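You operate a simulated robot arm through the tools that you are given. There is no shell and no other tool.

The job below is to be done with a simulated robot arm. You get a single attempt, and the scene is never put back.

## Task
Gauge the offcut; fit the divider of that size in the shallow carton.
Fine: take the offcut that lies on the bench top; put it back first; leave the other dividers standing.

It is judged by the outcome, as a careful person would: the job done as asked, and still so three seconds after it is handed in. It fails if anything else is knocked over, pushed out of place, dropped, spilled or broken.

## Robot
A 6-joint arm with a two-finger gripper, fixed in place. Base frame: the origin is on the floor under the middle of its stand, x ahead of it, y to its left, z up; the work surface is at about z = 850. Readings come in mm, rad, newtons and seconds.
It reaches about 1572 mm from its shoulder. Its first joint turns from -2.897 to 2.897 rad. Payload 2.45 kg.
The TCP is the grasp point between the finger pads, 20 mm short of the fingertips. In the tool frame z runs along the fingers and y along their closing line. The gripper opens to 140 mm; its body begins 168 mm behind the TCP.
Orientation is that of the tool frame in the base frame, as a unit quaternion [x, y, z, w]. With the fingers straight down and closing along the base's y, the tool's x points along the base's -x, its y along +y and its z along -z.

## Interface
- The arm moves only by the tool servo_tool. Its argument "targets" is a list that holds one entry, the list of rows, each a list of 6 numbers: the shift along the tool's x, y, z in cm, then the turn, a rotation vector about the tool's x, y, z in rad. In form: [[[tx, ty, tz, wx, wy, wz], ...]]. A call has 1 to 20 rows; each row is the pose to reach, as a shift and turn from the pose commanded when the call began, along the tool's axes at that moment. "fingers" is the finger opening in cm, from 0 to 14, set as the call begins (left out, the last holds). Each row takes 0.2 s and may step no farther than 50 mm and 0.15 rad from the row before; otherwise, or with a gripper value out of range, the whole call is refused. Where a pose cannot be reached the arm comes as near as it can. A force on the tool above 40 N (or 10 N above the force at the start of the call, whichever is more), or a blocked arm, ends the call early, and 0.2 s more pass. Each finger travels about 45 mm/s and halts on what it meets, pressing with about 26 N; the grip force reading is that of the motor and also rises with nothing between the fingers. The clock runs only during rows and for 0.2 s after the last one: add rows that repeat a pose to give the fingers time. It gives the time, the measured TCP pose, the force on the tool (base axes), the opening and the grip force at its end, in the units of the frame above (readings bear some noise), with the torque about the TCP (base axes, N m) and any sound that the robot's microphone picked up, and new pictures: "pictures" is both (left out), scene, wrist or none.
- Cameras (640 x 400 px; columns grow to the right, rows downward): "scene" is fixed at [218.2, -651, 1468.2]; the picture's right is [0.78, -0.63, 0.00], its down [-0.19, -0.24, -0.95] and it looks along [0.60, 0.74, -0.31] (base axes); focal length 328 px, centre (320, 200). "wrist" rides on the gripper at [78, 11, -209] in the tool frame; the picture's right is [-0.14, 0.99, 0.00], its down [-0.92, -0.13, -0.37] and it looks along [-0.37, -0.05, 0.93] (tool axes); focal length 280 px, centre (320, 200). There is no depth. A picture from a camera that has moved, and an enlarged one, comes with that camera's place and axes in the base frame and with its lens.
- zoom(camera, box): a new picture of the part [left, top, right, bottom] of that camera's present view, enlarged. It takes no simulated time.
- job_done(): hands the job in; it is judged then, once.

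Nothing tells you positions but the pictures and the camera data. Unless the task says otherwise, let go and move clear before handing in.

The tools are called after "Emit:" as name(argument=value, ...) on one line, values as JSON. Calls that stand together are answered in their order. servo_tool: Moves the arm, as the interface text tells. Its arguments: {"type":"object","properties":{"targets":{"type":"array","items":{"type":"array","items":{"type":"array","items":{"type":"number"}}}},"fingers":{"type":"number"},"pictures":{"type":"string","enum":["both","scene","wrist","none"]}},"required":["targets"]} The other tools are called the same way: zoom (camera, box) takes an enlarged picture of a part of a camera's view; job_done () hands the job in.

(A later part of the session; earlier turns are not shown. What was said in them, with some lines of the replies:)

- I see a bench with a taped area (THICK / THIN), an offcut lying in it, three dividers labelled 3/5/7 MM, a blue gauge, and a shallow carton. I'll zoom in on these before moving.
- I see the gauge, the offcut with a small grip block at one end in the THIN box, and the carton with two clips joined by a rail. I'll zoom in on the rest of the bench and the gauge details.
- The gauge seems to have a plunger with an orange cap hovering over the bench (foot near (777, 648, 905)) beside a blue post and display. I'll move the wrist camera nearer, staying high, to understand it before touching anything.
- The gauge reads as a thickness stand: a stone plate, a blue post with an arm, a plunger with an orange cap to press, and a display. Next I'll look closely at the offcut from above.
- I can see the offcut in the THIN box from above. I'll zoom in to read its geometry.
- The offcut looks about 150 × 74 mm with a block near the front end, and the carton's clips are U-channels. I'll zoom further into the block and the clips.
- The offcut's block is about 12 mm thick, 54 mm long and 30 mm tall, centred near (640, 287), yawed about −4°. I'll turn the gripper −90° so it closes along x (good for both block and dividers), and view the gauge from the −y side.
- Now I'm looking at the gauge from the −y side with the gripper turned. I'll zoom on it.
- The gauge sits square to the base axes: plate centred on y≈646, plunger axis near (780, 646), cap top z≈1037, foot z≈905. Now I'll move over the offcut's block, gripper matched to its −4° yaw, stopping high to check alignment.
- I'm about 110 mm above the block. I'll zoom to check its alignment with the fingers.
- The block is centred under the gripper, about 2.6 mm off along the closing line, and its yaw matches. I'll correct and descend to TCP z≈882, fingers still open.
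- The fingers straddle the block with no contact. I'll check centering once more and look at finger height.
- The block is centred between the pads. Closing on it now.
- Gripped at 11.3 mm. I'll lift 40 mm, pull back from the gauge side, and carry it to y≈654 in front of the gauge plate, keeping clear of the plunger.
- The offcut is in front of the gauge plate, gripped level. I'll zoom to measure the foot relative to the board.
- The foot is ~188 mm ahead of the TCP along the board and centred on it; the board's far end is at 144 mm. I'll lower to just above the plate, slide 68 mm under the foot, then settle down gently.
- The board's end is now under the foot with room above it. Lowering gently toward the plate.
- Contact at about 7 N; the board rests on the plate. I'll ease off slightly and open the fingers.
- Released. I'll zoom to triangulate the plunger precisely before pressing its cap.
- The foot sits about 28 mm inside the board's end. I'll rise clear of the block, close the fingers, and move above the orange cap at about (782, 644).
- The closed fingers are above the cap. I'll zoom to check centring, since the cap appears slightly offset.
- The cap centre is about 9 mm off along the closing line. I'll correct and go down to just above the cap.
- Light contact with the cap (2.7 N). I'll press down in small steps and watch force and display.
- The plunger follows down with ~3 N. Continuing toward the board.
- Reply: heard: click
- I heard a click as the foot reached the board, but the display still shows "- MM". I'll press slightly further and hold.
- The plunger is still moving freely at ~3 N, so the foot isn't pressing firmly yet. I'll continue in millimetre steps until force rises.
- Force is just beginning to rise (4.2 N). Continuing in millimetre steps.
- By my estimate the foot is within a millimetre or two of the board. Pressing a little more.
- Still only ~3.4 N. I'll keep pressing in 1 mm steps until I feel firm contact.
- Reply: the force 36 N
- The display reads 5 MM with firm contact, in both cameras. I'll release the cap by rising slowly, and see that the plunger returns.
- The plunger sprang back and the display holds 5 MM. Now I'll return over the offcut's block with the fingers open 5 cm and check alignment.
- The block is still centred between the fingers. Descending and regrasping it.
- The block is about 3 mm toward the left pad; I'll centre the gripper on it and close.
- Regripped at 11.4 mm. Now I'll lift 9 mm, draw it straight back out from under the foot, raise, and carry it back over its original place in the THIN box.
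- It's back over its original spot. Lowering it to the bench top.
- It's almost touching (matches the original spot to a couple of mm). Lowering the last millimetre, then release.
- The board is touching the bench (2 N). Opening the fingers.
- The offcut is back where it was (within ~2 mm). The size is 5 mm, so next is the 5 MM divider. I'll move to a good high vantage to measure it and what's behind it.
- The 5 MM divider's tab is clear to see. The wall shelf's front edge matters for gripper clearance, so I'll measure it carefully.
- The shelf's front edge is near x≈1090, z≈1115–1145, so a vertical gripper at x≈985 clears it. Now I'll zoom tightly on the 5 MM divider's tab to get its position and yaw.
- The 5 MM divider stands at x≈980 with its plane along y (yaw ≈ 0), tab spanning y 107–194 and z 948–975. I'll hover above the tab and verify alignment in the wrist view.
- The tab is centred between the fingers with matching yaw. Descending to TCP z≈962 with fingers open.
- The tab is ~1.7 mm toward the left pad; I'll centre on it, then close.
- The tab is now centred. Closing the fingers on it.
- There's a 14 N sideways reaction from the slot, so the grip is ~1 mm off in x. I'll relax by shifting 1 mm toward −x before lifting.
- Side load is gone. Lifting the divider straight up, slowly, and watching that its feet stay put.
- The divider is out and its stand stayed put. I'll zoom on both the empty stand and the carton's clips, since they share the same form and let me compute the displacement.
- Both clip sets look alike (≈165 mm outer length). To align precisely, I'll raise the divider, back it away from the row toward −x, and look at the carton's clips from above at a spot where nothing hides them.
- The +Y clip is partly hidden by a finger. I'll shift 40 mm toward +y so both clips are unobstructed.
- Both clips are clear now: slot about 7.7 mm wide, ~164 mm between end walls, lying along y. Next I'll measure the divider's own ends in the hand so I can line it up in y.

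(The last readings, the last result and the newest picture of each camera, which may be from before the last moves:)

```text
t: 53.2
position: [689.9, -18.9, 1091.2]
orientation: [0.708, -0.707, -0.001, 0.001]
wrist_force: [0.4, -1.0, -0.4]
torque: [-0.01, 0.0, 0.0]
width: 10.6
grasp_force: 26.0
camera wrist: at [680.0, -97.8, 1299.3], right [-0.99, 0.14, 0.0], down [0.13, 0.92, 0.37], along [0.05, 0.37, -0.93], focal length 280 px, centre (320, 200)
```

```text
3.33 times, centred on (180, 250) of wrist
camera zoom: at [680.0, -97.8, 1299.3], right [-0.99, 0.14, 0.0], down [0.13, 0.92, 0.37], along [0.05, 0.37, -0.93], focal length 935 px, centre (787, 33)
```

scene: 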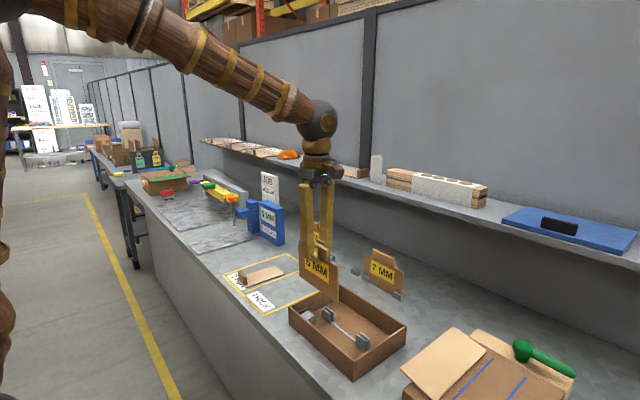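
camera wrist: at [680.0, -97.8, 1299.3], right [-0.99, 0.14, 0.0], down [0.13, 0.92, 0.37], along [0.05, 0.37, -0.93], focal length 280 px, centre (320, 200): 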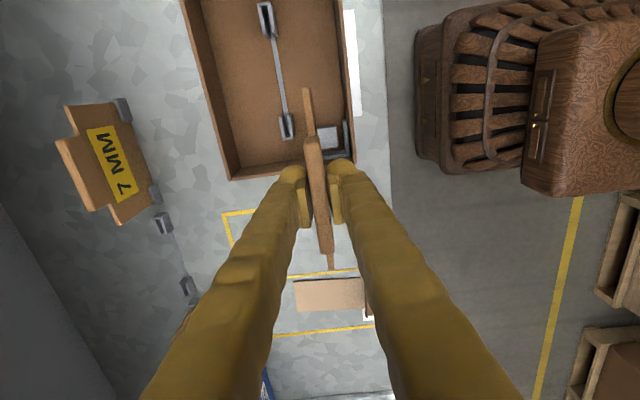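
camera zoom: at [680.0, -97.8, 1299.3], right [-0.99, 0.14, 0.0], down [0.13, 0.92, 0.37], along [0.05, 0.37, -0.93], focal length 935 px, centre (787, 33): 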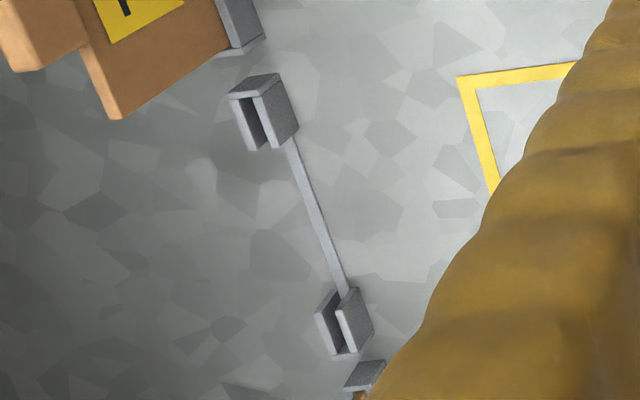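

The divider hangs vertical, centred at tool x≈−2 with length ≈161 mm; the slot centre is at tool (98, −45.5). I'll move over the slot and lower until the bottom edge is ~15 mm above the clips, then check from both cameras.

Emit:
servo_tool(targets=[[[3.35, -1.5, 0, 0, 0, 0], [6.7, -3, 0, 0, 0, 0], [10.05, -4.49, 0, 0, 0, 0], [10.05, -4.49, 3, 0, 0, 0], [10.05, -4.49, 6, 0, 0, 0], [10.05, -4.49, 8, 0, 0, 0], [10.05, -4.49, 8, 0, 0, 0]]])

Emit:
zoom(camera="scene", box=[280, 250, 410, 380])

Emit:
zoom(camera="wrist", box=[260, 40, 380, 180])

```text
t: 54.8
position: [735.8, -118.5, 1009.5]
orientation: [-0.707, 0.707, 0.0, 0.0]
wrist_force: [0.0, 0.4, -0.8]
torque: [0.0, 0.0, 0.01]
width: 10.4
grasp_force: 26.2
camera wrist: at [727.0, -198.6, 1218.5], right [-0.99, 0.14, 0.0], down [0.13, 0.92, 0.37], along [0.05, 0.37, -0.93], focal length 280 px, centre (320, 200)
```

scene: 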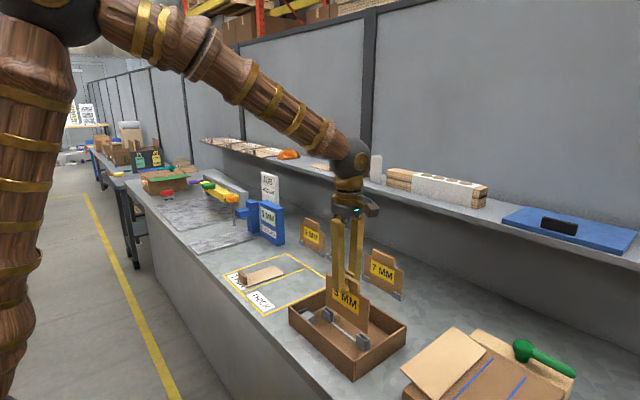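
wrist: 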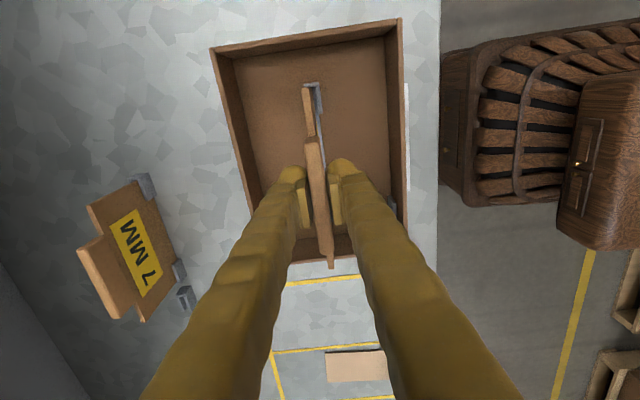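

```text
3.08 times, centred on (345, 315) of scene
camera zoom: at [218.2, -651.0, 1468.2], right [0.78, -0.63, 0.0], down [-0.19, -0.24, -0.95], along [0.6, 0.74, -0.31], focal length 1009 px, centre (243, -154)
```

zoom: 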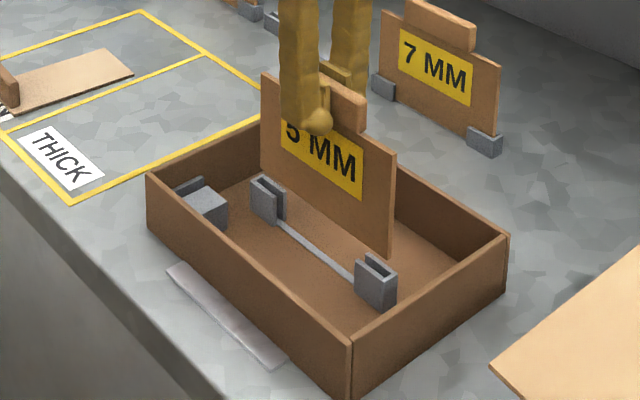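

```text
2.86 times, centred on (320, 110) of wrist
camera zoom: at [727.0, -198.6, 1218.5], right [-0.99, 0.14, 0.0], down [0.13, 0.92, 0.37], along [0.05, 0.37, -0.93], focal length 801 px, centre (320, 457)
```

zoom: 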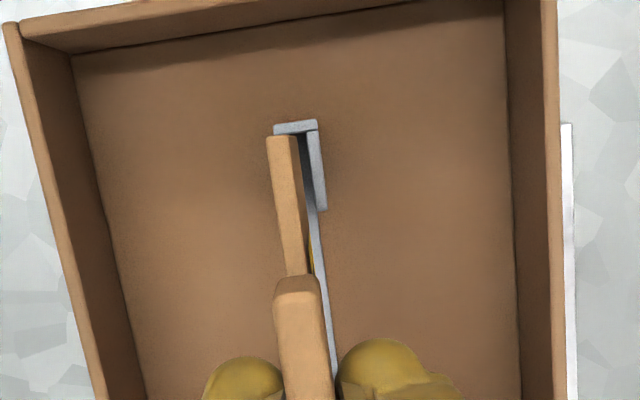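

Now hovering over the clips. I'll zoom tightly on each end to check the alignment.

Emit:
zoom(camera="wrist", box=[290, 70, 345, 120])

Emit:
zoom(camera="scene", box=[340, 300, 390, 350])

Emit:
zoom(camera="scene", box=[310, 280, 360, 330])

Emit:
zoom(camera="wrist", box=[300, 220, 360, 280])

```text
8.00 times, centred on (318, 95) of wrist
camera zoom: at [727.0, -198.6, 1218.5], right [-0.99, 0.14, 0.0], down [0.13, 0.92, 0.37], along [0.05, 0.37, -0.93], focal length 2243 px, centre (340, 1040)
```

zoom: 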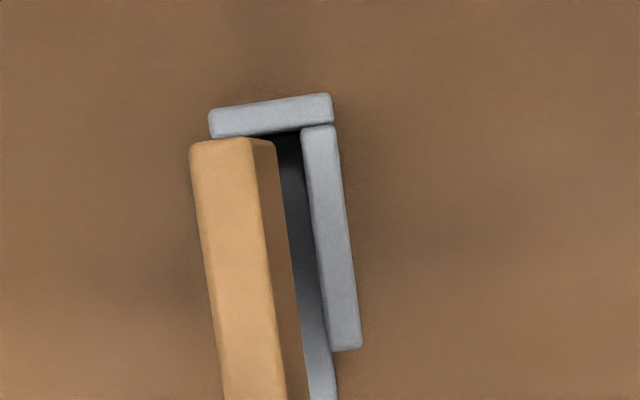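

```text
8.00 times, centred on (365, 325) of scene
camera zoom: at [218.2, -651.0, 1468.2], right [0.78, -0.63, 0.0], down [-0.19, -0.24, -0.95], along [0.6, 0.74, -0.31], focal length 2624 px, centre (-40, -800)
```

zoom: 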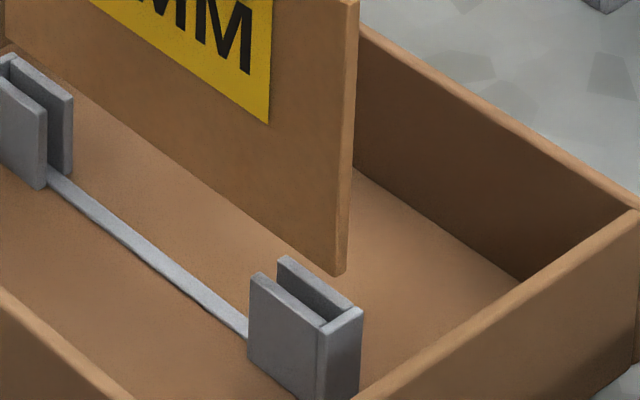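

```text
8.00 times, centred on (335, 305) of scene
camera zoom: at [218.2, -651.0, 1468.2], right [0.78, -0.63, 0.0], down [-0.19, -0.24, -0.95], along [0.6, 0.74, -0.31], focal length 2624 px, centre (200, -640)
```

zoom: 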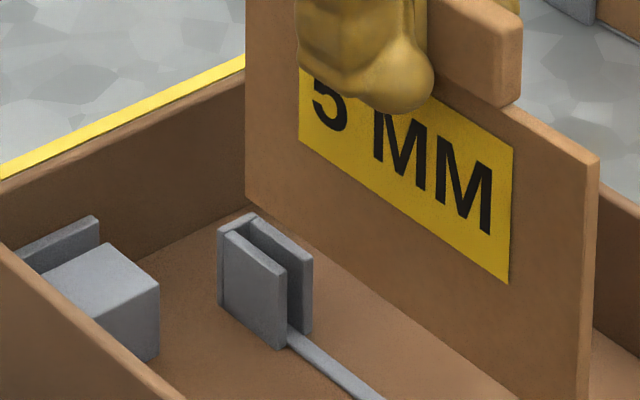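

```text
6.67 times, centred on (330, 250) of wrist
camera zoom: at [727.0, -198.6, 1218.5], right [-0.99, 0.14, 0.0], down [0.13, 0.92, 0.37], along [0.05, 0.37, -0.93], focal length 1869 px, centre (253, -133)
```

zoom: 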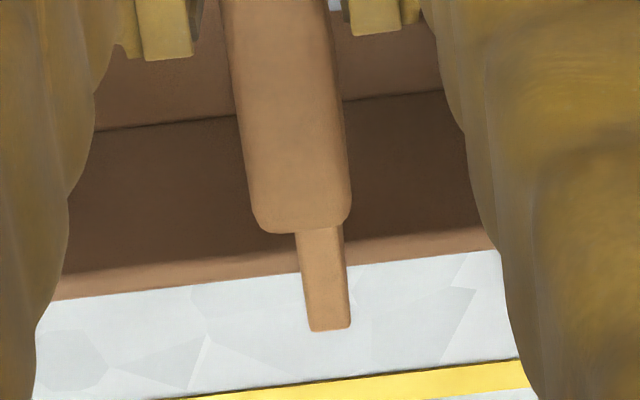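

Alignment in y looks good and x is off by ~1.5 mm. Before lowering I want to verify the divider is level, so I'll zoom on its corners.

Emit:
zoom(camera="scene", box=[315, 295, 345, 320])

Emit:
zoom(camera="scene", box=[355, 320, 385, 345])

Emit:
zoom(camera="scene", box=[315, 265, 345, 290])

Emit:
zoom(camera="scene", box=[350, 285, 380, 310])

```text
16.00 times, centred on (330, 308) of scene
camera zoom: at [218.2, -651.0, 1468.2], right [0.78, -0.63, 0.0], down [-0.19, -0.24, -0.95], along [0.6, 0.74, -0.31], focal length 5248 px, centre (160, -1520)
```

zoom: 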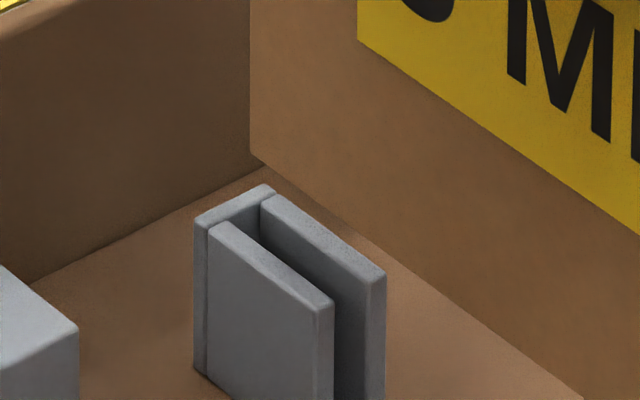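

```text
16.00 times, centred on (370, 332) of scene
camera zoom: at [218.2, -651.0, 1468.2], right [0.78, -0.63, 0.0], down [-0.19, -0.24, -0.95], along [0.6, 0.74, -0.31], focal length 5248 px, centre (-480, -1920)
```

zoom: 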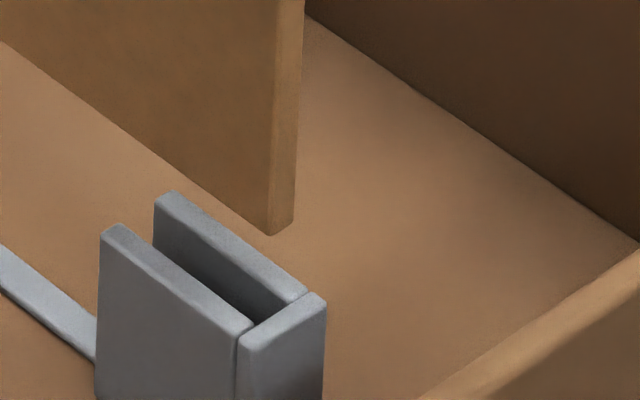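

```text
16.00 times, centred on (330, 278) of scene
camera zoom: at [218.2, -651.0, 1468.2], right [0.78, -0.63, 0.0], down [-0.19, -0.24, -0.95], along [0.6, 0.74, -0.31], focal length 5248 px, centre (160, -1040)
```

zoom: 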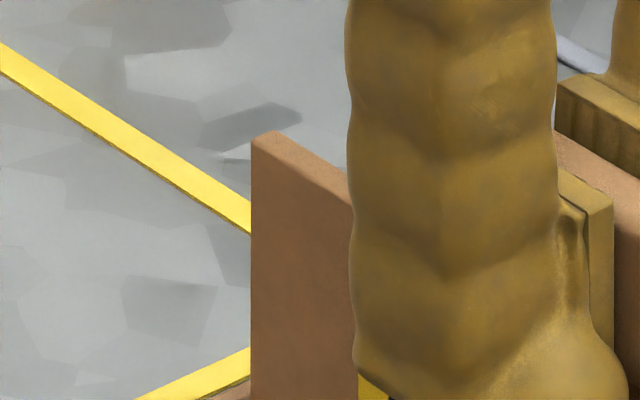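

```text
16.00 times, centred on (365, 298) of scene
camera zoom: at [218.2, -651.0, 1468.2], right [0.78, -0.63, 0.0], down [-0.19, -0.24, -0.95], along [0.6, 0.74, -0.31], focal length 5248 px, centre (-400, -1360)
```

zoom: 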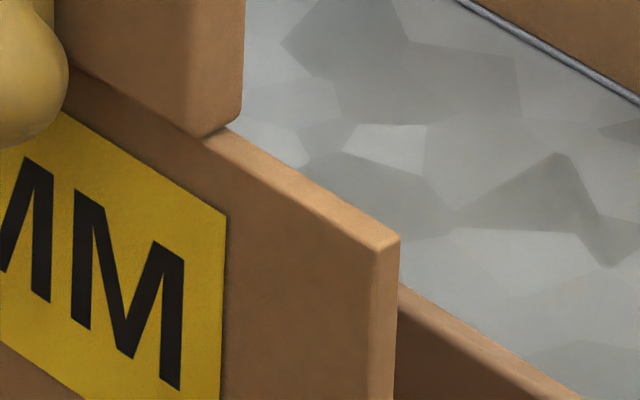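

The divider is level (corner heights agree within ~1 mm). I'll make a small correction (1 mm in each direction) and lower to ~2–3 mm above the clips, where parallax is small, for a final check.

Emit:
servo_tool(targets=[[[-0.1, 0.1, 0.5, 0, 0, 0], [-0.1, 0.1, 1, 0, 0, 0], [-0.1, 0.1, 1.3, 0, 0, 0], [-0.1, 0.1, 1.3, 0, 0, 0]]])

Emit:
zoom(camera="scene", box=[355, 320, 385, 345])

Emit:
zoom(camera="scene", box=[315, 295, 345, 320])

Emit:
zoom(camera="wrist", box=[290, 70, 345, 120])

```text
t: 55.8
position: [733.5, -117.8, 997.3]
orientation: [-0.707, 0.707, 0.001, -0.001]
wrist_force: [0.4, 1.0, 6.2]
torque: [0.0, -0.02, -0.02]
width: 10.7
grasp_force: 25.9
camera wrist: at [725.0, -197.1, 1205.7], right [-0.99, 0.14, 0.0], down [0.13, 0.92, 0.37], along [0.05, 0.36, -0.93], focal length 280 px, centre (320, 200)
```

scene: 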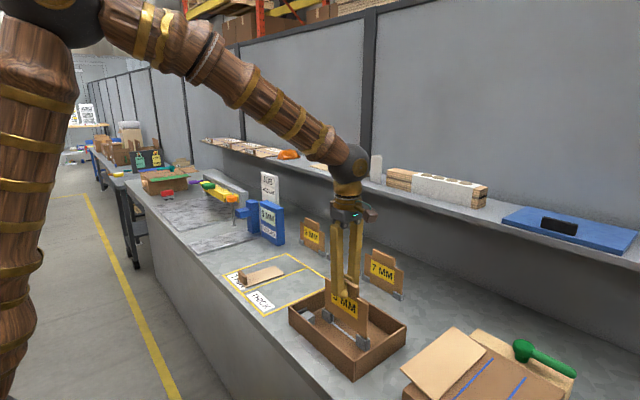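
wrist: 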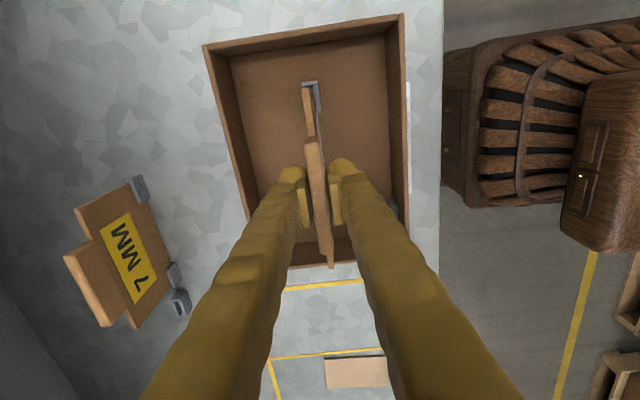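

```text
16.00 times, centred on (370, 332) of scene
camera zoom: at [218.2, -651.0, 1468.2], right [0.78, -0.63, 0.0], down [-0.19, -0.24, -0.95], along [0.6, 0.74, -0.31], focal length 5248 px, centre (-480, -1920)
```

zoom: 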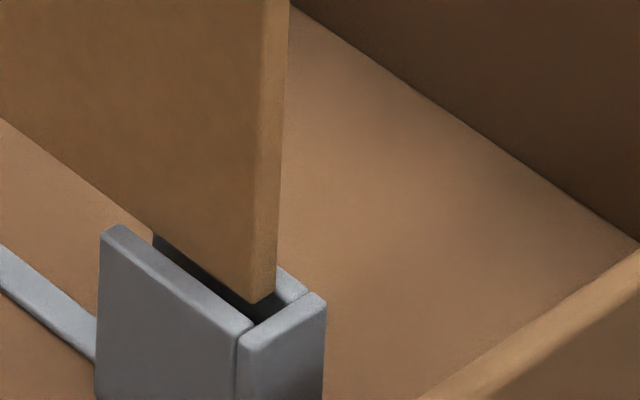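

```text
16.00 times, centred on (330, 308) of scene
camera zoom: at [218.2, -651.0, 1468.2], right [0.78, -0.63, 0.0], down [-0.19, -0.24, -0.95], along [0.6, 0.74, -0.31], focal length 5248 px, centre (160, -1520)
```

zoom: 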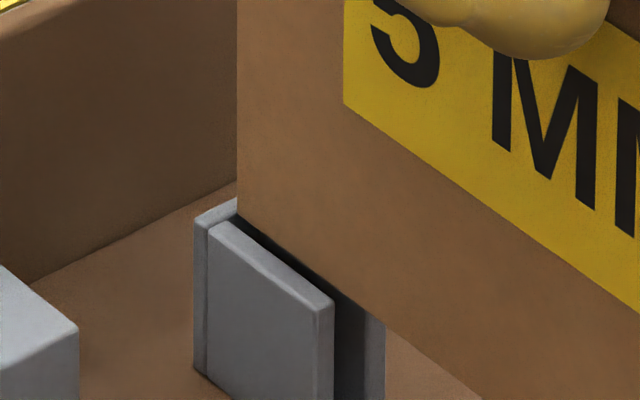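

```text
8.00 times, centred on (318, 95) of wrist
camera zoom: at [725.0, -197.1, 1205.7], right [-0.99, 0.14, 0.0], down [0.13, 0.92, 0.37], along [0.05, 0.36, -0.93], focal length 2243 px, centre (340, 1040)
```

zoom: 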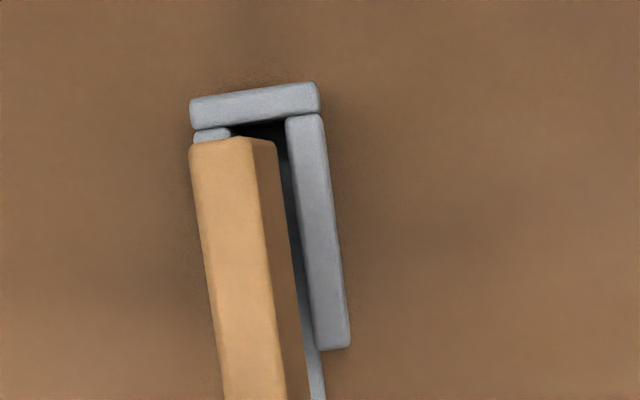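

There's 6 N of upward contact already — the bottom edge is just touching a clip's rim, likely the +X plate. I'll raise 2 mm, shift 0.8 mm toward −x, and lower again gently.

Emit:
servo_tool(targets=[[[0, 0, -0.2, 0, 0, 0], [0, 0.08, -0.2, 0, 0, 0], [0, 0.08, -0.1, 0, 0, 0], [0, 0.08, 0, 0, 0, 0], [0, 0.08, 0, 0, 0, 0]]], pictures="scene")

```text
t: 57.0
position: [734.3, -118.1, 997.6]
orientation: [-0.707, 0.707, -0.001, -0.001]
wrist_force: [-0.4, -0.2, -0.2]
torque: [0.0, 0.03, -0.02]
width: 10.5
grasp_force: 26.0
```

scene: 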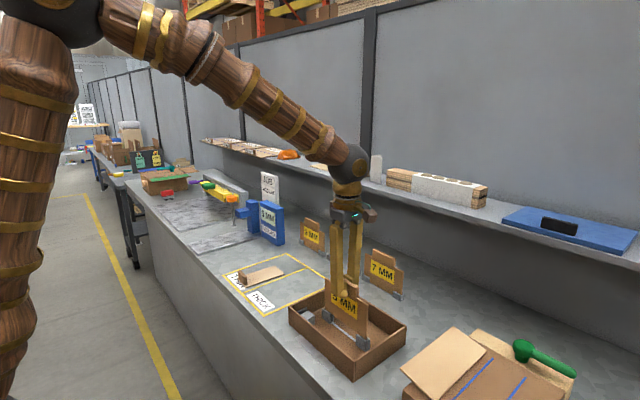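

The contact is gone at the same height. Lowering 3 mm more and checking the force.

Emit:
servo_tool(targets=[[[0, 0, 0.1, 0, 0, 0], [0, 0, 0.2, 0, 0, 0], [0, 0, 0.3, 0, 0, 0], [0, 0, 0.3, 0, 0, 0]]], pictures="both")

Emit:
zoom(camera="scene", box=[355, 320, 385, 345])

Emit:
zoom(camera="scene", box=[315, 295, 345, 320])

Emit:
zoom(camera="wrist", box=[290, 70, 345, 120])

```text
t: 58.0
position: [735.3, -117.7, 994.6]
orientation: [0.707, -0.707, 0.0, 0.0]
wrist_force: [-0.6, -0.1, 0.0]
torque: [-0.01, 0.01, 0.01]
width: 10.5
grasp_force: 26.1
camera wrist: at [724.1, -197.0, 1202.2], right [-0.99, 0.14, 0.0], down [0.13, 0.92, 0.37], along [0.05, 0.37, -0.93], focal length 280 px, centre (320, 200)
```

scene: 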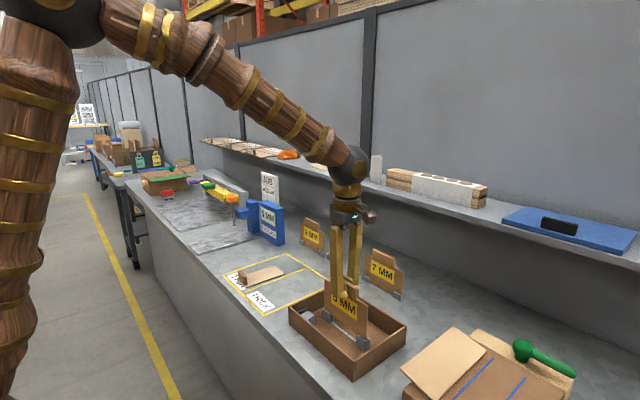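
wrist: 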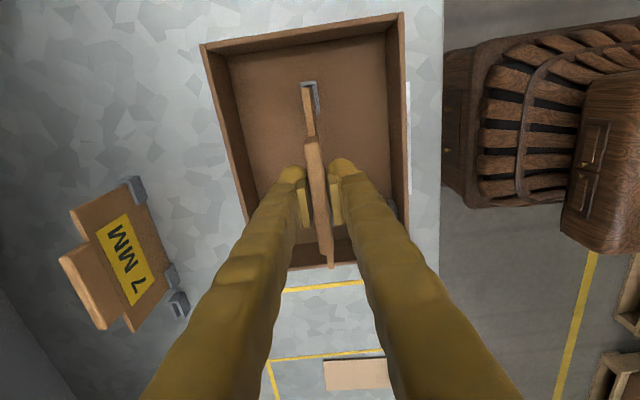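

```text
16.00 times, centred on (370, 332) of scene
camera zoom: at [218.2, -651.0, 1468.2], right [0.78, -0.63, 0.0], down [-0.19, -0.24, -0.95], along [0.6, 0.74, -0.31], focal length 5248 px, centre (-480, -1920)
```

zoom: 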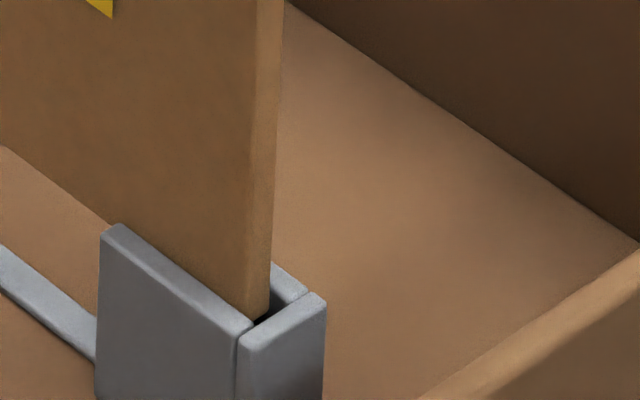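

```text
16.00 times, centred on (330, 308) of scene
camera zoom: at [218.2, -651.0, 1468.2], right [0.78, -0.63, 0.0], down [-0.19, -0.24, -0.95], along [0.6, 0.74, -0.31], focal length 5248 px, centre (160, -1520)
```

zoom: 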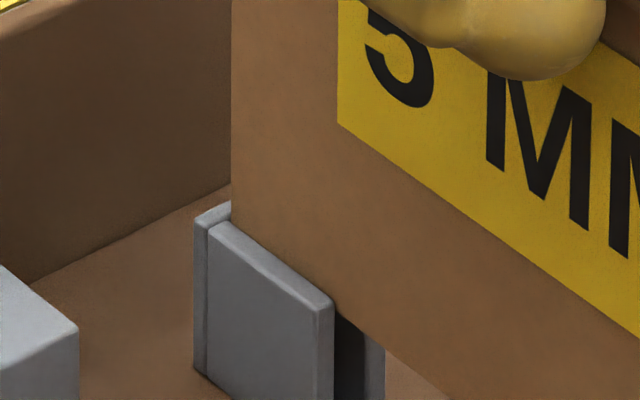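

```text
8.00 times, centred on (318, 95) of wrist
camera zoom: at [724.1, -197.0, 1202.2], right [-0.99, 0.14, 0.0], down [0.13, 0.92, 0.37], along [0.05, 0.37, -0.93], focal length 2243 px, centre (340, 1040)
```

zoom: 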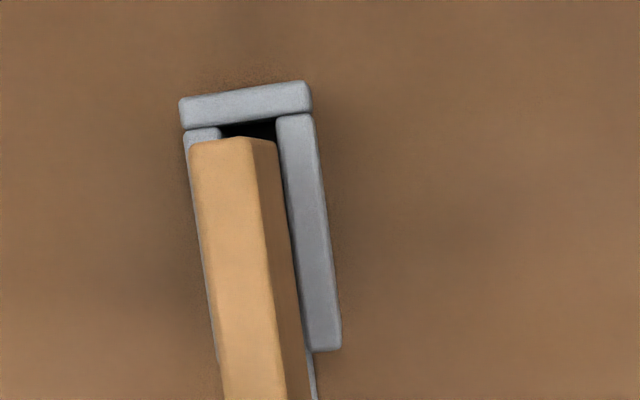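

No force, and the bottom edge has entered both slots. Continuing down in small steps.

Emit:
servo_tool(targets=[[[0, 0, 0.2, 0, 0, 0], [0, 0, 0.4, 0, 0, 0], [0, 0, 0.6, 0, 0, 0], [0, 0, 0.6, 0, 0, 0]]], pictures="none")

```text
t: 59.0
position: [735.6, -119.3, 988.2]
orientation: [-0.707, 0.707, 0.001, -0.001]
wrist_force: [0.6, 0.0, -1.0]
torque: [0.01, -0.01, -0.03]
width: 10.4
grasp_force: 25.8
```

Emit:
servo_tool(targets=[[[0, 0, 0.25, 0, 0, 0], [0, 0, 0.5, 0, 0, 0], [0, 0, 0.75, 0, 0, 0], [0, 0, 1, 0, 0, 0], [0, 0, 1, 0, 0, 0]]], pictures="both")

Emit:
zoom(camera="scene", box=[285, 260, 415, 380])

Emit:
zoom(camera="wrist", box=[285, 60, 355, 130])

```text
t: 60.2
position: [734.1, -117.7, 977.0]
orientation: [0.707, -0.707, 0.0, -0.001]
wrist_force: [0.2, 0.9, -1.5]
torque: [0.02, 0.02, 0.02]
width: 10.5
grasp_force: 25.9
camera wrist: at [724.2, -197.5, 1186.4], right [-0.99, 0.14, 0.0], down [0.13, 0.92, 0.37], along [0.05, 0.37, -0.93], focal length 280 px, centre (320, 200)
```

scene: 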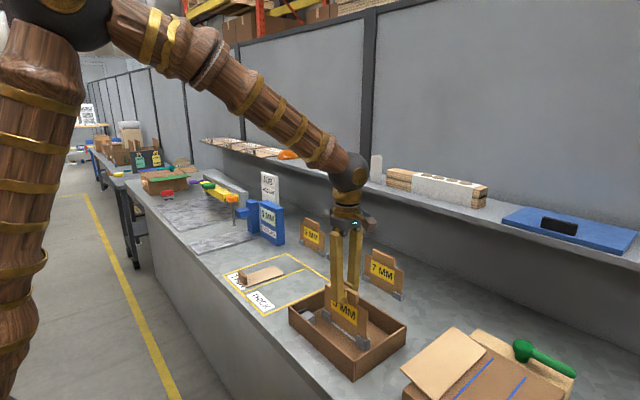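
wrist: 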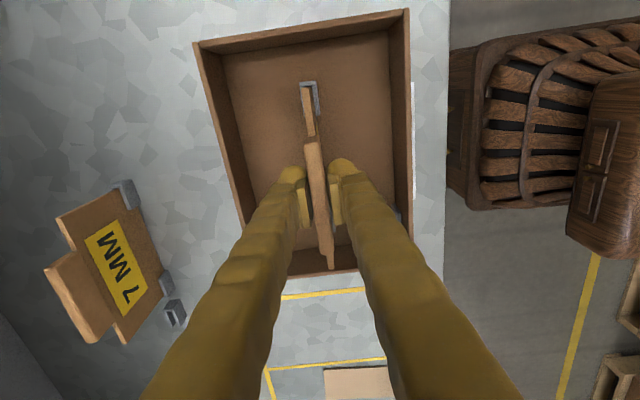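

```text
3.33 times, centred on (350, 320) of scene
camera zoom: at [218.2, -651.0, 1468.2], right [0.78, -0.63, 0.0], down [-0.19, -0.24, -0.95], along [0.6, 0.74, -0.31], focal length 1093 px, centre (220, -200)
```

zoom: 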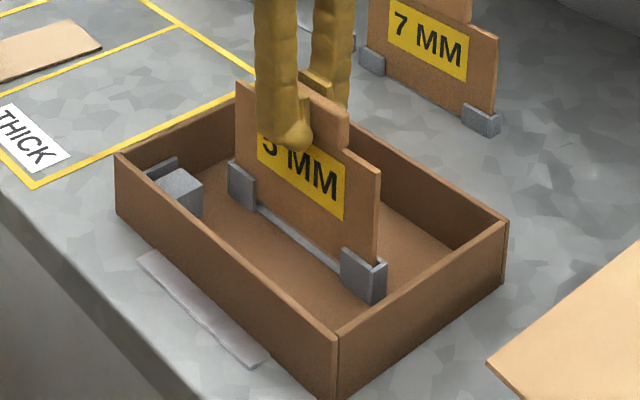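

```text
5.71 times, centred on (320, 95) of wrist
camera zoom: at [724.2, -197.5, 1186.4], right [-0.99, 0.14, 0.0], down [0.13, 0.92, 0.37], along [0.05, 0.37, -0.93], focal length 1602 px, centre (320, 800)
```

zoom: 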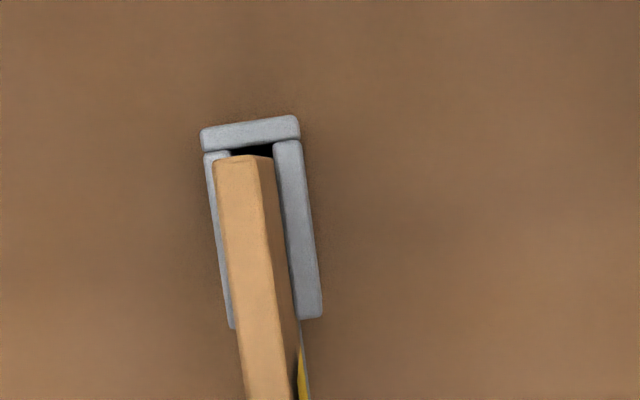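

It's sliding into the slots freely. Lowering the remaining ~10 mm toward the carton floor.

Emit:
servo_tool(targets=[[[0, 0, 0.25, 0, 0, 0], [0, 0, 0.5, 0, 0, 0], [0, 0, 0.75, 0, 0, 0], [0, 0, 0.9, 0, 0, 0], [0, 0, 0.9, 0, 0, 0]]], pictures="none")

```text
t: 61.4
position: [734.3, -119.6, 968.7]
orientation: [-0.707, 0.707, 0.001, -0.001]
wrist_force: [6.5, -8.5, -2.6]
torque: [-0.26, -0.07, -0.01]
width: 10.3
grasp_force: 26.1
```

There's a light side load (≈6 N from the −X plate, ≈8 N from the +Y end wall). I'll nudge ~1 mm in the relieving direction before the last bit of travel.

Emit:
servo_tool(targets=[[[0.05, -0.04, 0, 0, 0, 0], [0.1, -0.07, 0, 0, 0, 0], [0.1, -0.07, 0, 0, 0, 0]]], pictures="none")

```text
t: 62.2
position: [735.6, -118.5, 969.1]
orientation: [-0.707, 0.707, 0.0, 0.0]
wrist_force: [0.2, 0.3, -0.6]
torque: [-0.01, -0.01, 0.02]
width: 10.4
grasp_force: 26.4
```

The side load is gone. Lowering in 1 mm steps until it sits on the floor of the carton.

Emit:
servo_tool(targets=[[[0, 0, 0.1, 0, 0, 0], [0, 0, 0.2, 0, 0, 0], [0, 0, 0.2, 0, 0, 0]]], pictures="none")

```text
t: 63.0
position: [735.0, -119.6, 967.8]
orientation: [0.707, -0.707, 0.0, 0.0]
wrist_force: [1.0, 0.6, 8.8]
torque: [0.09, -0.02, -0.01]
width: 10.9
grasp_force: 26.2
```

There's an upward 8.8 N, consistent with reaching the floor. I'll check the pictures to confirm it's seated rather than snagged.

Emit:
servo_tool(targets=[[[0, 0, 0, 0, 0, 0]]], pictures="both")

Emit:
zoom(camera="scene", box=[320, 290, 390, 350])

Emit:
zoom(camera="scene", box=[315, 300, 350, 330])

Emit:
zoom(camera="scene", box=[350, 318, 385, 348])

Emit:
zoom(camera="wrist", box=[285, 60, 355, 130])

```text
t: 63.4
position: [735.2, -119.5, 967.0]
orientation: [-0.707, 0.708, 0.0, 0.001]
wrist_force: [2.1, -0.2, 11.3]
torque: [0.0, -0.01, -0.01]
width: 10.8
grasp_force: 26.2
camera wrist: at [724.6, -198.2, 1175.7], right [-0.99, 0.14, 0.0], down [0.13, 0.92, 0.37], along [0.05, 0.36, -0.93], focal length 280 px, centre (320, 200)
```

scene: 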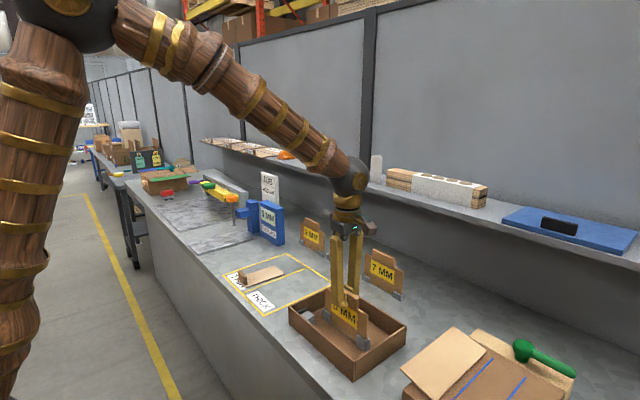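
wrist: 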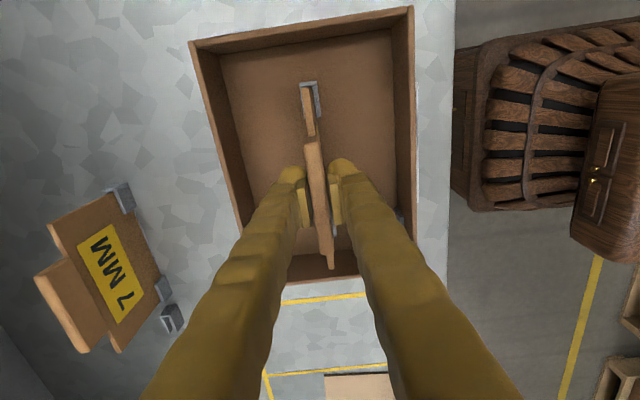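

```text
6.67 times, centred on (355, 320) of scene
camera zoom: at [218.2, -651.0, 1468.2], right [0.78, -0.63, 0.0], down [-0.19, -0.24, -0.95], along [0.6, 0.74, -0.31], focal length 2187 px, centre (87, -600)
```

zoom: 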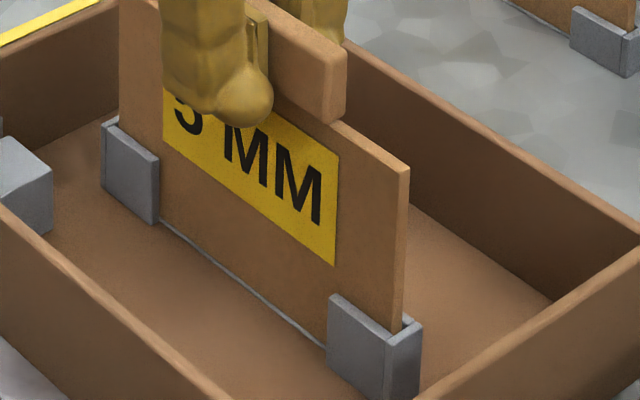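

```text
13.33 times, centred on (332, 315) of scene
camera zoom: at [218.2, -651.0, 1468.2], right [0.78, -0.63, 0.0], down [-0.19, -0.24, -0.95], along [0.6, 0.74, -0.31], focal length 4373 px, centre (153, -1333)
```

zoom: 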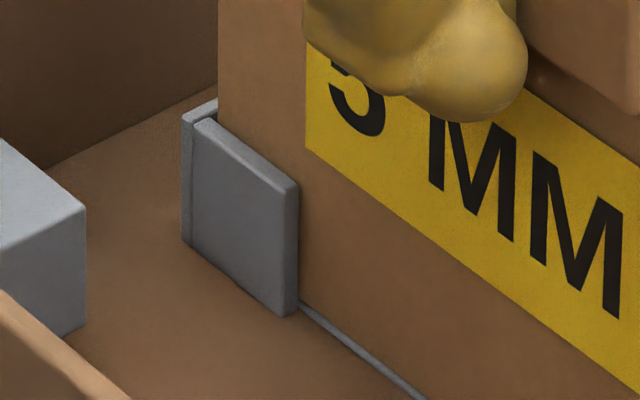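

```text
13.33 times, centred on (368, 333) of scene
camera zoom: at [218.2, -651.0, 1468.2], right [0.78, -0.63, 0.0], down [-0.19, -0.24, -0.95], along [0.6, 0.74, -0.31], focal length 4373 px, centre (-313, -1573)
```

zoom: 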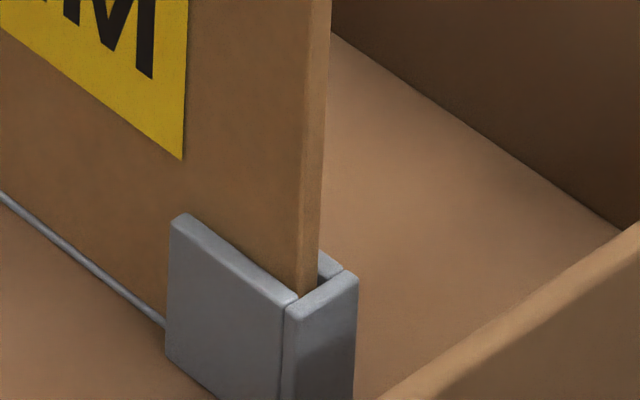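

```text
5.71 times, centred on (320, 95) of wrist
camera zoom: at [724.6, -198.2, 1175.7], right [-0.99, 0.14, 0.0], down [0.13, 0.92, 0.37], along [0.05, 0.36, -0.93], focal length 1602 px, centre (320, 800)
```

zoom: 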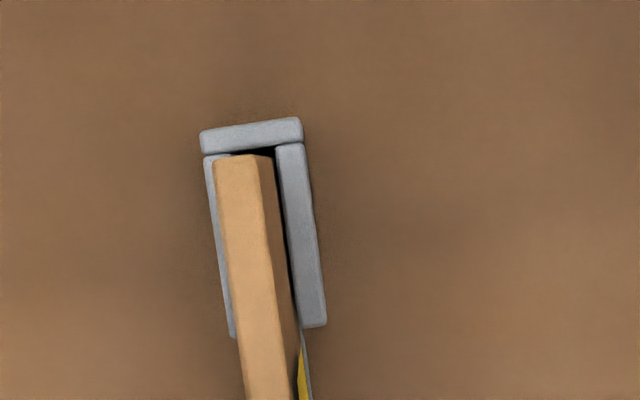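

The divider's bottom edge rests on the carton's rail and both ends are captured in the clips. I'll ease the down force slightly and open the fingers.

Emit:
servo_tool(targets=[[[0, 0, -0.08, 0, 0, 0], [0, 0, -0.08, 0, 0, 0]]], pictures="none")

Emit:
servo_tool(targets=[[[0, 0, 0, 0, 0, 0], [0, 0, 0, 0, 0, 0], [0, 0, 0, 0, 0, 0], [0, 0, 0, 0, 0, 0], [0, 0, 0, 0, 0, 0]]], fingers=5, pictures="both")

Emit:
zoom(camera="scene", box=[285, 250, 415, 380])

Emit:
zoom(camera="wrist", box=[250, 60, 400, 280])

```text
t: 64.0
position: [735.1, -119.4, 967.2]
orientation: [0.707, -0.707, -0.001, 0.0]
wrist_force: [0.4, 0.1, 3.3]
torque: [-0.03, 0.03, 0.02]
width: 10.7
grasp_force: 26.0
```

```text
t: 65.2
position: [736.1, -118.9, 967.6]
orientation: [0.707, -0.707, 0.001, 0.0]
wrist_force: [0.4, 0.1, 0.1]
torque: [-0.01, 0.0, -0.02]
width: 50.1
grasp_force: 0.0
camera wrist: at [725.0, -198.2, 1175.9], right [-0.99, 0.14, 0.0], down [0.13, 0.92, 0.37], along [0.05, 0.37, -0.93], focal length 280 px, centre (320, 200)
```

scene: 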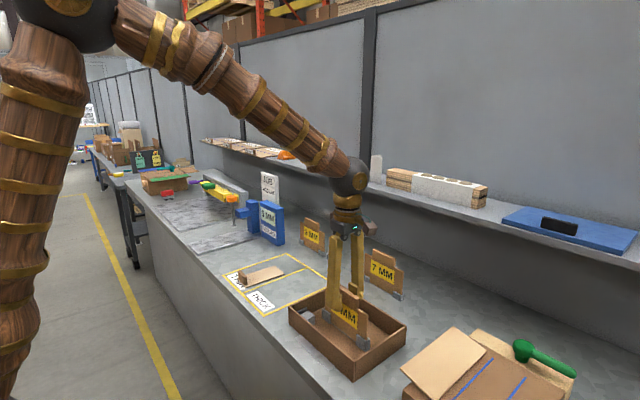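
wrist: 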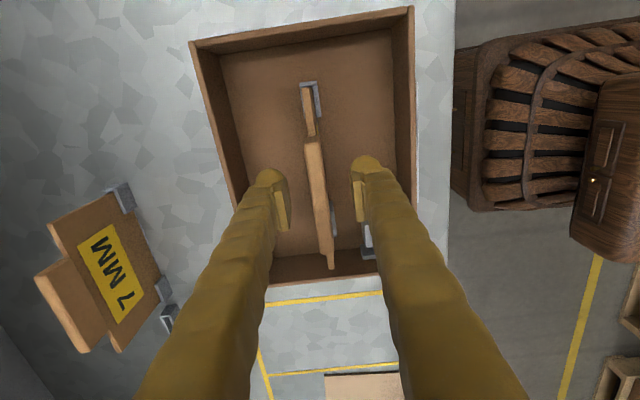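

```text
3.08 times, centred on (350, 315) of scene
camera zoom: at [218.2, -651.0, 1468.2], right [0.78, -0.63, 0.0], down [-0.19, -0.24, -0.95], along [0.6, 0.74, -0.31], focal length 1009 px, centre (228, -154)
```

zoom: 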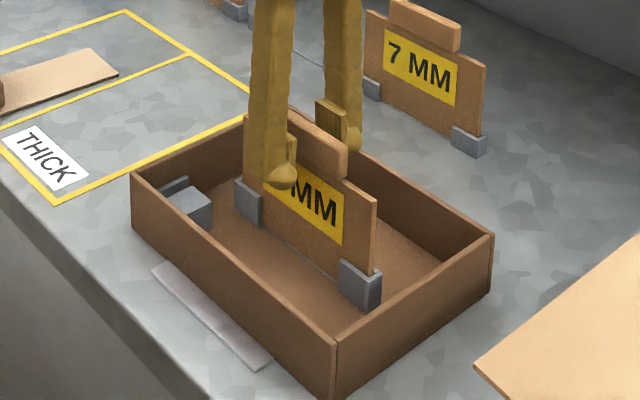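

```text
1.82 times, centred on (325, 170) of wrist
camera zoom: at [725.0, -198.2, 1175.9], right [-0.99, 0.14, 0.0], down [0.13, 0.92, 0.37], along [0.05, 0.37, -0.93], focal length 510 px, centre (311, 254)
```

zoom: 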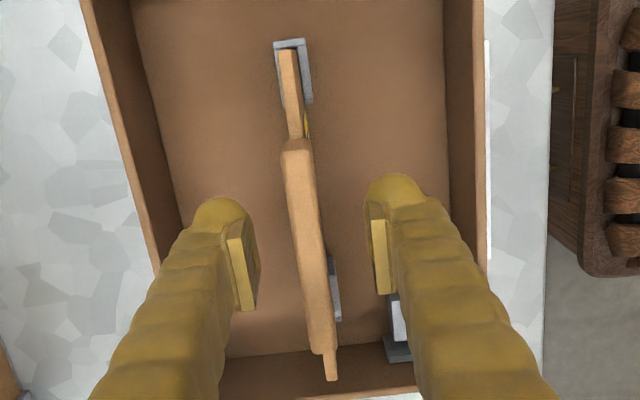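

The divider stands on its own in the clips. Rising straight up and clear.

Emit:
servo_tool(targets=[[[0, 0, -2, 0, 0, 0], [0, 0, -5, 0, 0, 0], [0, 0, -9, 0, 0, 0], [0, 0, -13, 0, 0, 0], [0, 0, -17, 0, 0, 0], [0, 4, -20, 0, 0, 0], [-4, 7, -22, 0, 0, 0], [-8, 9, -22, 0, 0, 0], [-12, 10, -22, 0, 0, 0], [-12, 10, -22, 0, 0, 0]]])

Emit:
zoom(camera="scene", box=[285, 250, 415, 380])

Emit:
zoom(camera="scene", box=[220, 170, 420, 310])

Emit:
zoom(camera="scene", box=[320, 285, 390, 350])

```text
refused: row 7 steps farther than a row can; nothing moved
```

```text
3.08 times, centred on (350, 315) of scene
camera zoom: at [218.2, -651.0, 1468.2], right [0.78, -0.63, 0.0], down [-0.19, -0.24, -0.95], along [0.6, 0.74, -0.31], focal length 1009 px, centre (228, -154)
```

zoom: 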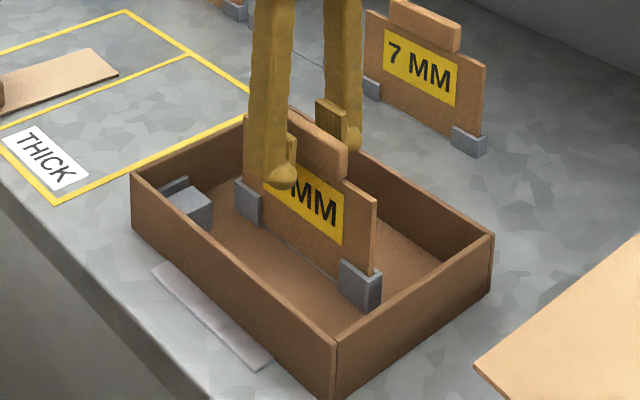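

```text
2.86 times, centred on (320, 240) of scene
camera zoom: at [218.2, -651.0, 1468.2], right [0.78, -0.63, 0.0], down [-0.19, -0.24, -0.95], along [0.6, 0.74, -0.31], focal length 937 px, centre (320, 86)
```

zoom: 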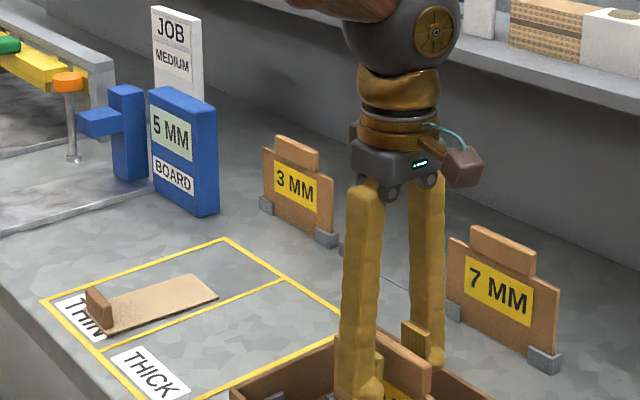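

```text
6.15 times, centred on (355, 318) of scene
camera zoom: at [218.2, -651.0, 1468.2], right [0.78, -0.63, 0.0], down [-0.19, -0.24, -0.95], along [0.6, 0.74, -0.31], focal length 2018 px, centre (105, -523)
```

zoom: 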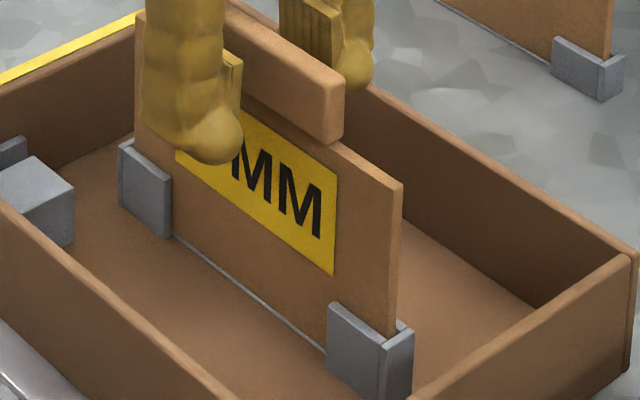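

One row stepped too far, so nothing moved. I'll rise straight up in smaller steps, then retreat.

Emit:
servo_tool(targets=[[[0, 0, -2, 0, 0, 0], [0, 0, -5, 0, 0, 0], [0, 0, -9, 0, 0, 0], [0, 0, -13, 0, 0, 0], [0, 0, -17, 0, 0, 0], [0, 0, -21, 0, 0, 0], [-3, 3, -22, 0, 0, 0], [-6, 6, -22, 0, 0, 0], [-9, 9, -22, 0, 0, 0], [-12, 12, -22, 0, 0, 0], [-12, 12, -22, 0, 0, 0]]])

Emit:
zoom(camera="scene", box=[285, 250, 415, 380])

Emit:
zoom(camera="scene", box=[220, 170, 420, 310])

Emit:
zoom(camera="scene", box=[320, 285, 390, 350])

```text
t: 67.6
position: [619.4, -0.0, 1186.6]
orientation: [0.707, -0.707, 0.0, 0.0]
wrist_force: [0.1, 1.1, 0.4]
torque: [-0.02, -0.01, -0.01]
width: 50.0
grasp_force: 0.1
camera wrist: at [607.9, -78.1, 1394.7], right [-0.99, 0.14, 0.0], down [0.13, 0.92, 0.37], along [0.05, 0.37, -0.93], focal length 280 px, centre (320, 200)
```

scene: 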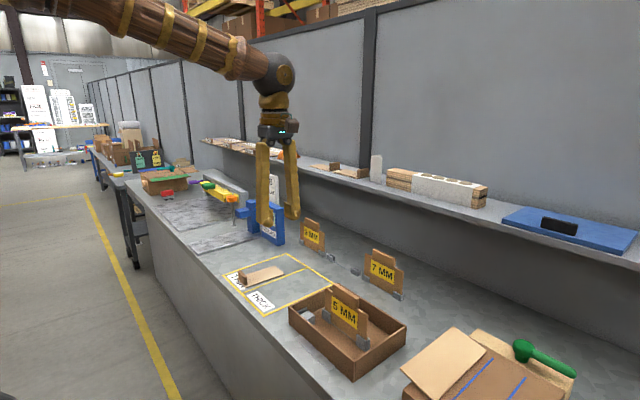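
wrist: 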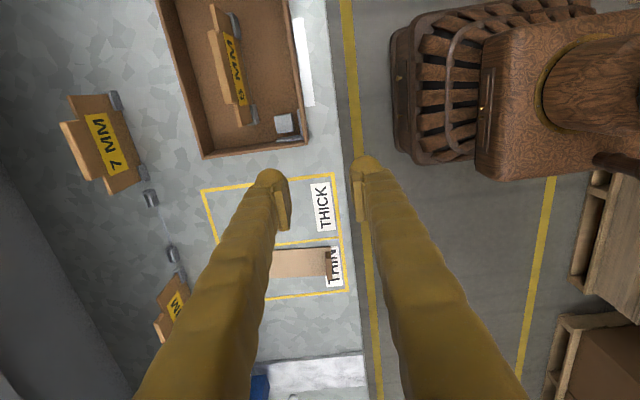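

```text
3.08 times, centred on (350, 315) of scene
camera zoom: at [218.2, -651.0, 1468.2], right [0.78, -0.63, 0.0], down [-0.19, -0.24, -0.95], along [0.6, 0.74, -0.31], focal length 1009 px, centre (228, -154)
```

zoom: 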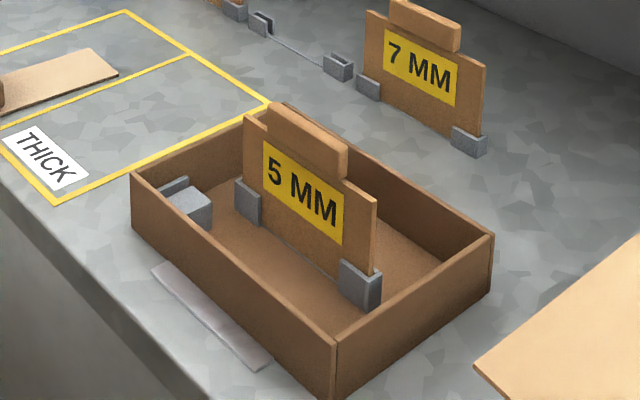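

```text
2.86 times, centred on (320, 240) of scene
camera zoom: at [218.2, -651.0, 1468.2], right [0.78, -0.63, 0.0], down [-0.19, -0.24, -0.95], along [0.6, 0.74, -0.31], focal length 937 px, centre (320, 86)
```

zoom: 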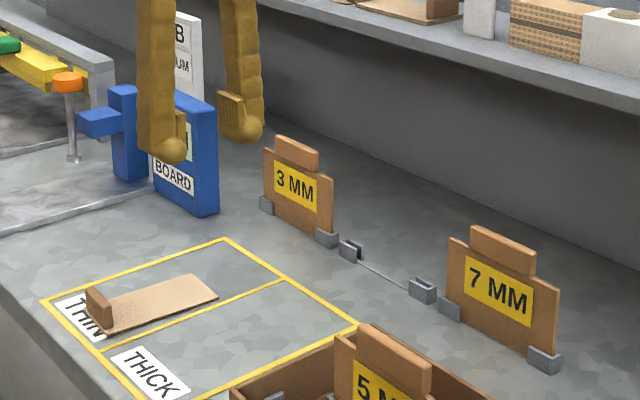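

```text
6.15 times, centred on (355, 318) of scene
camera zoom: at [218.2, -651.0, 1468.2], right [0.78, -0.63, 0.0], down [-0.19, -0.24, -0.95], along [0.6, 0.74, -0.31], focal length 2018 px, centre (105, -523)
```

zoom: 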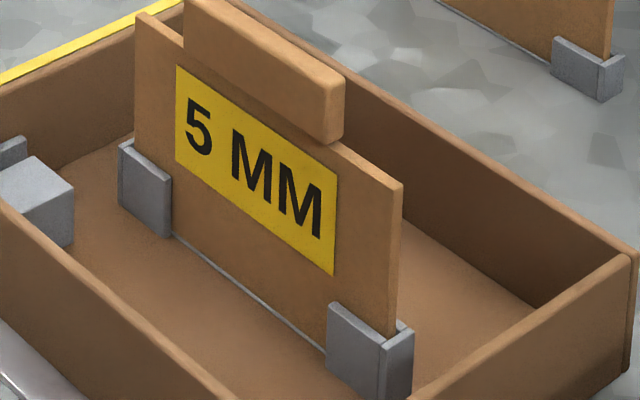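

The 5 MM divider stands upright in the carton's clips. The 3 MM and 7 MM dividers are still standing, the offcut is back in its place, and the arm is clear. Handing in.

Emit:
job_done()

```text
The job is handed in.
```

The offcut measured 5 mm on the gauge, so I fitted the 5 MM divider in the shallow carton. It stands upright on its own, with both ends in the carton's clips and its bottom edge on the rail.

- **Offcut:** I put it back in the THIN box before touching the dividers, within about 2 mm of where it started.
- **Other dividers:** the 3 MM and 7 MM dividers are still standing, and the 5 MM's empty stand did not move.
- **Fitting:** the divider touched a clip rim (6 N) and then the slot walls (under 10 N) on the way in. I shifted it about a millimetre each time, and the contact cleared.

I saw nothing else knocked over or moved. The gripper was open and clear of everything when I handed the job in.
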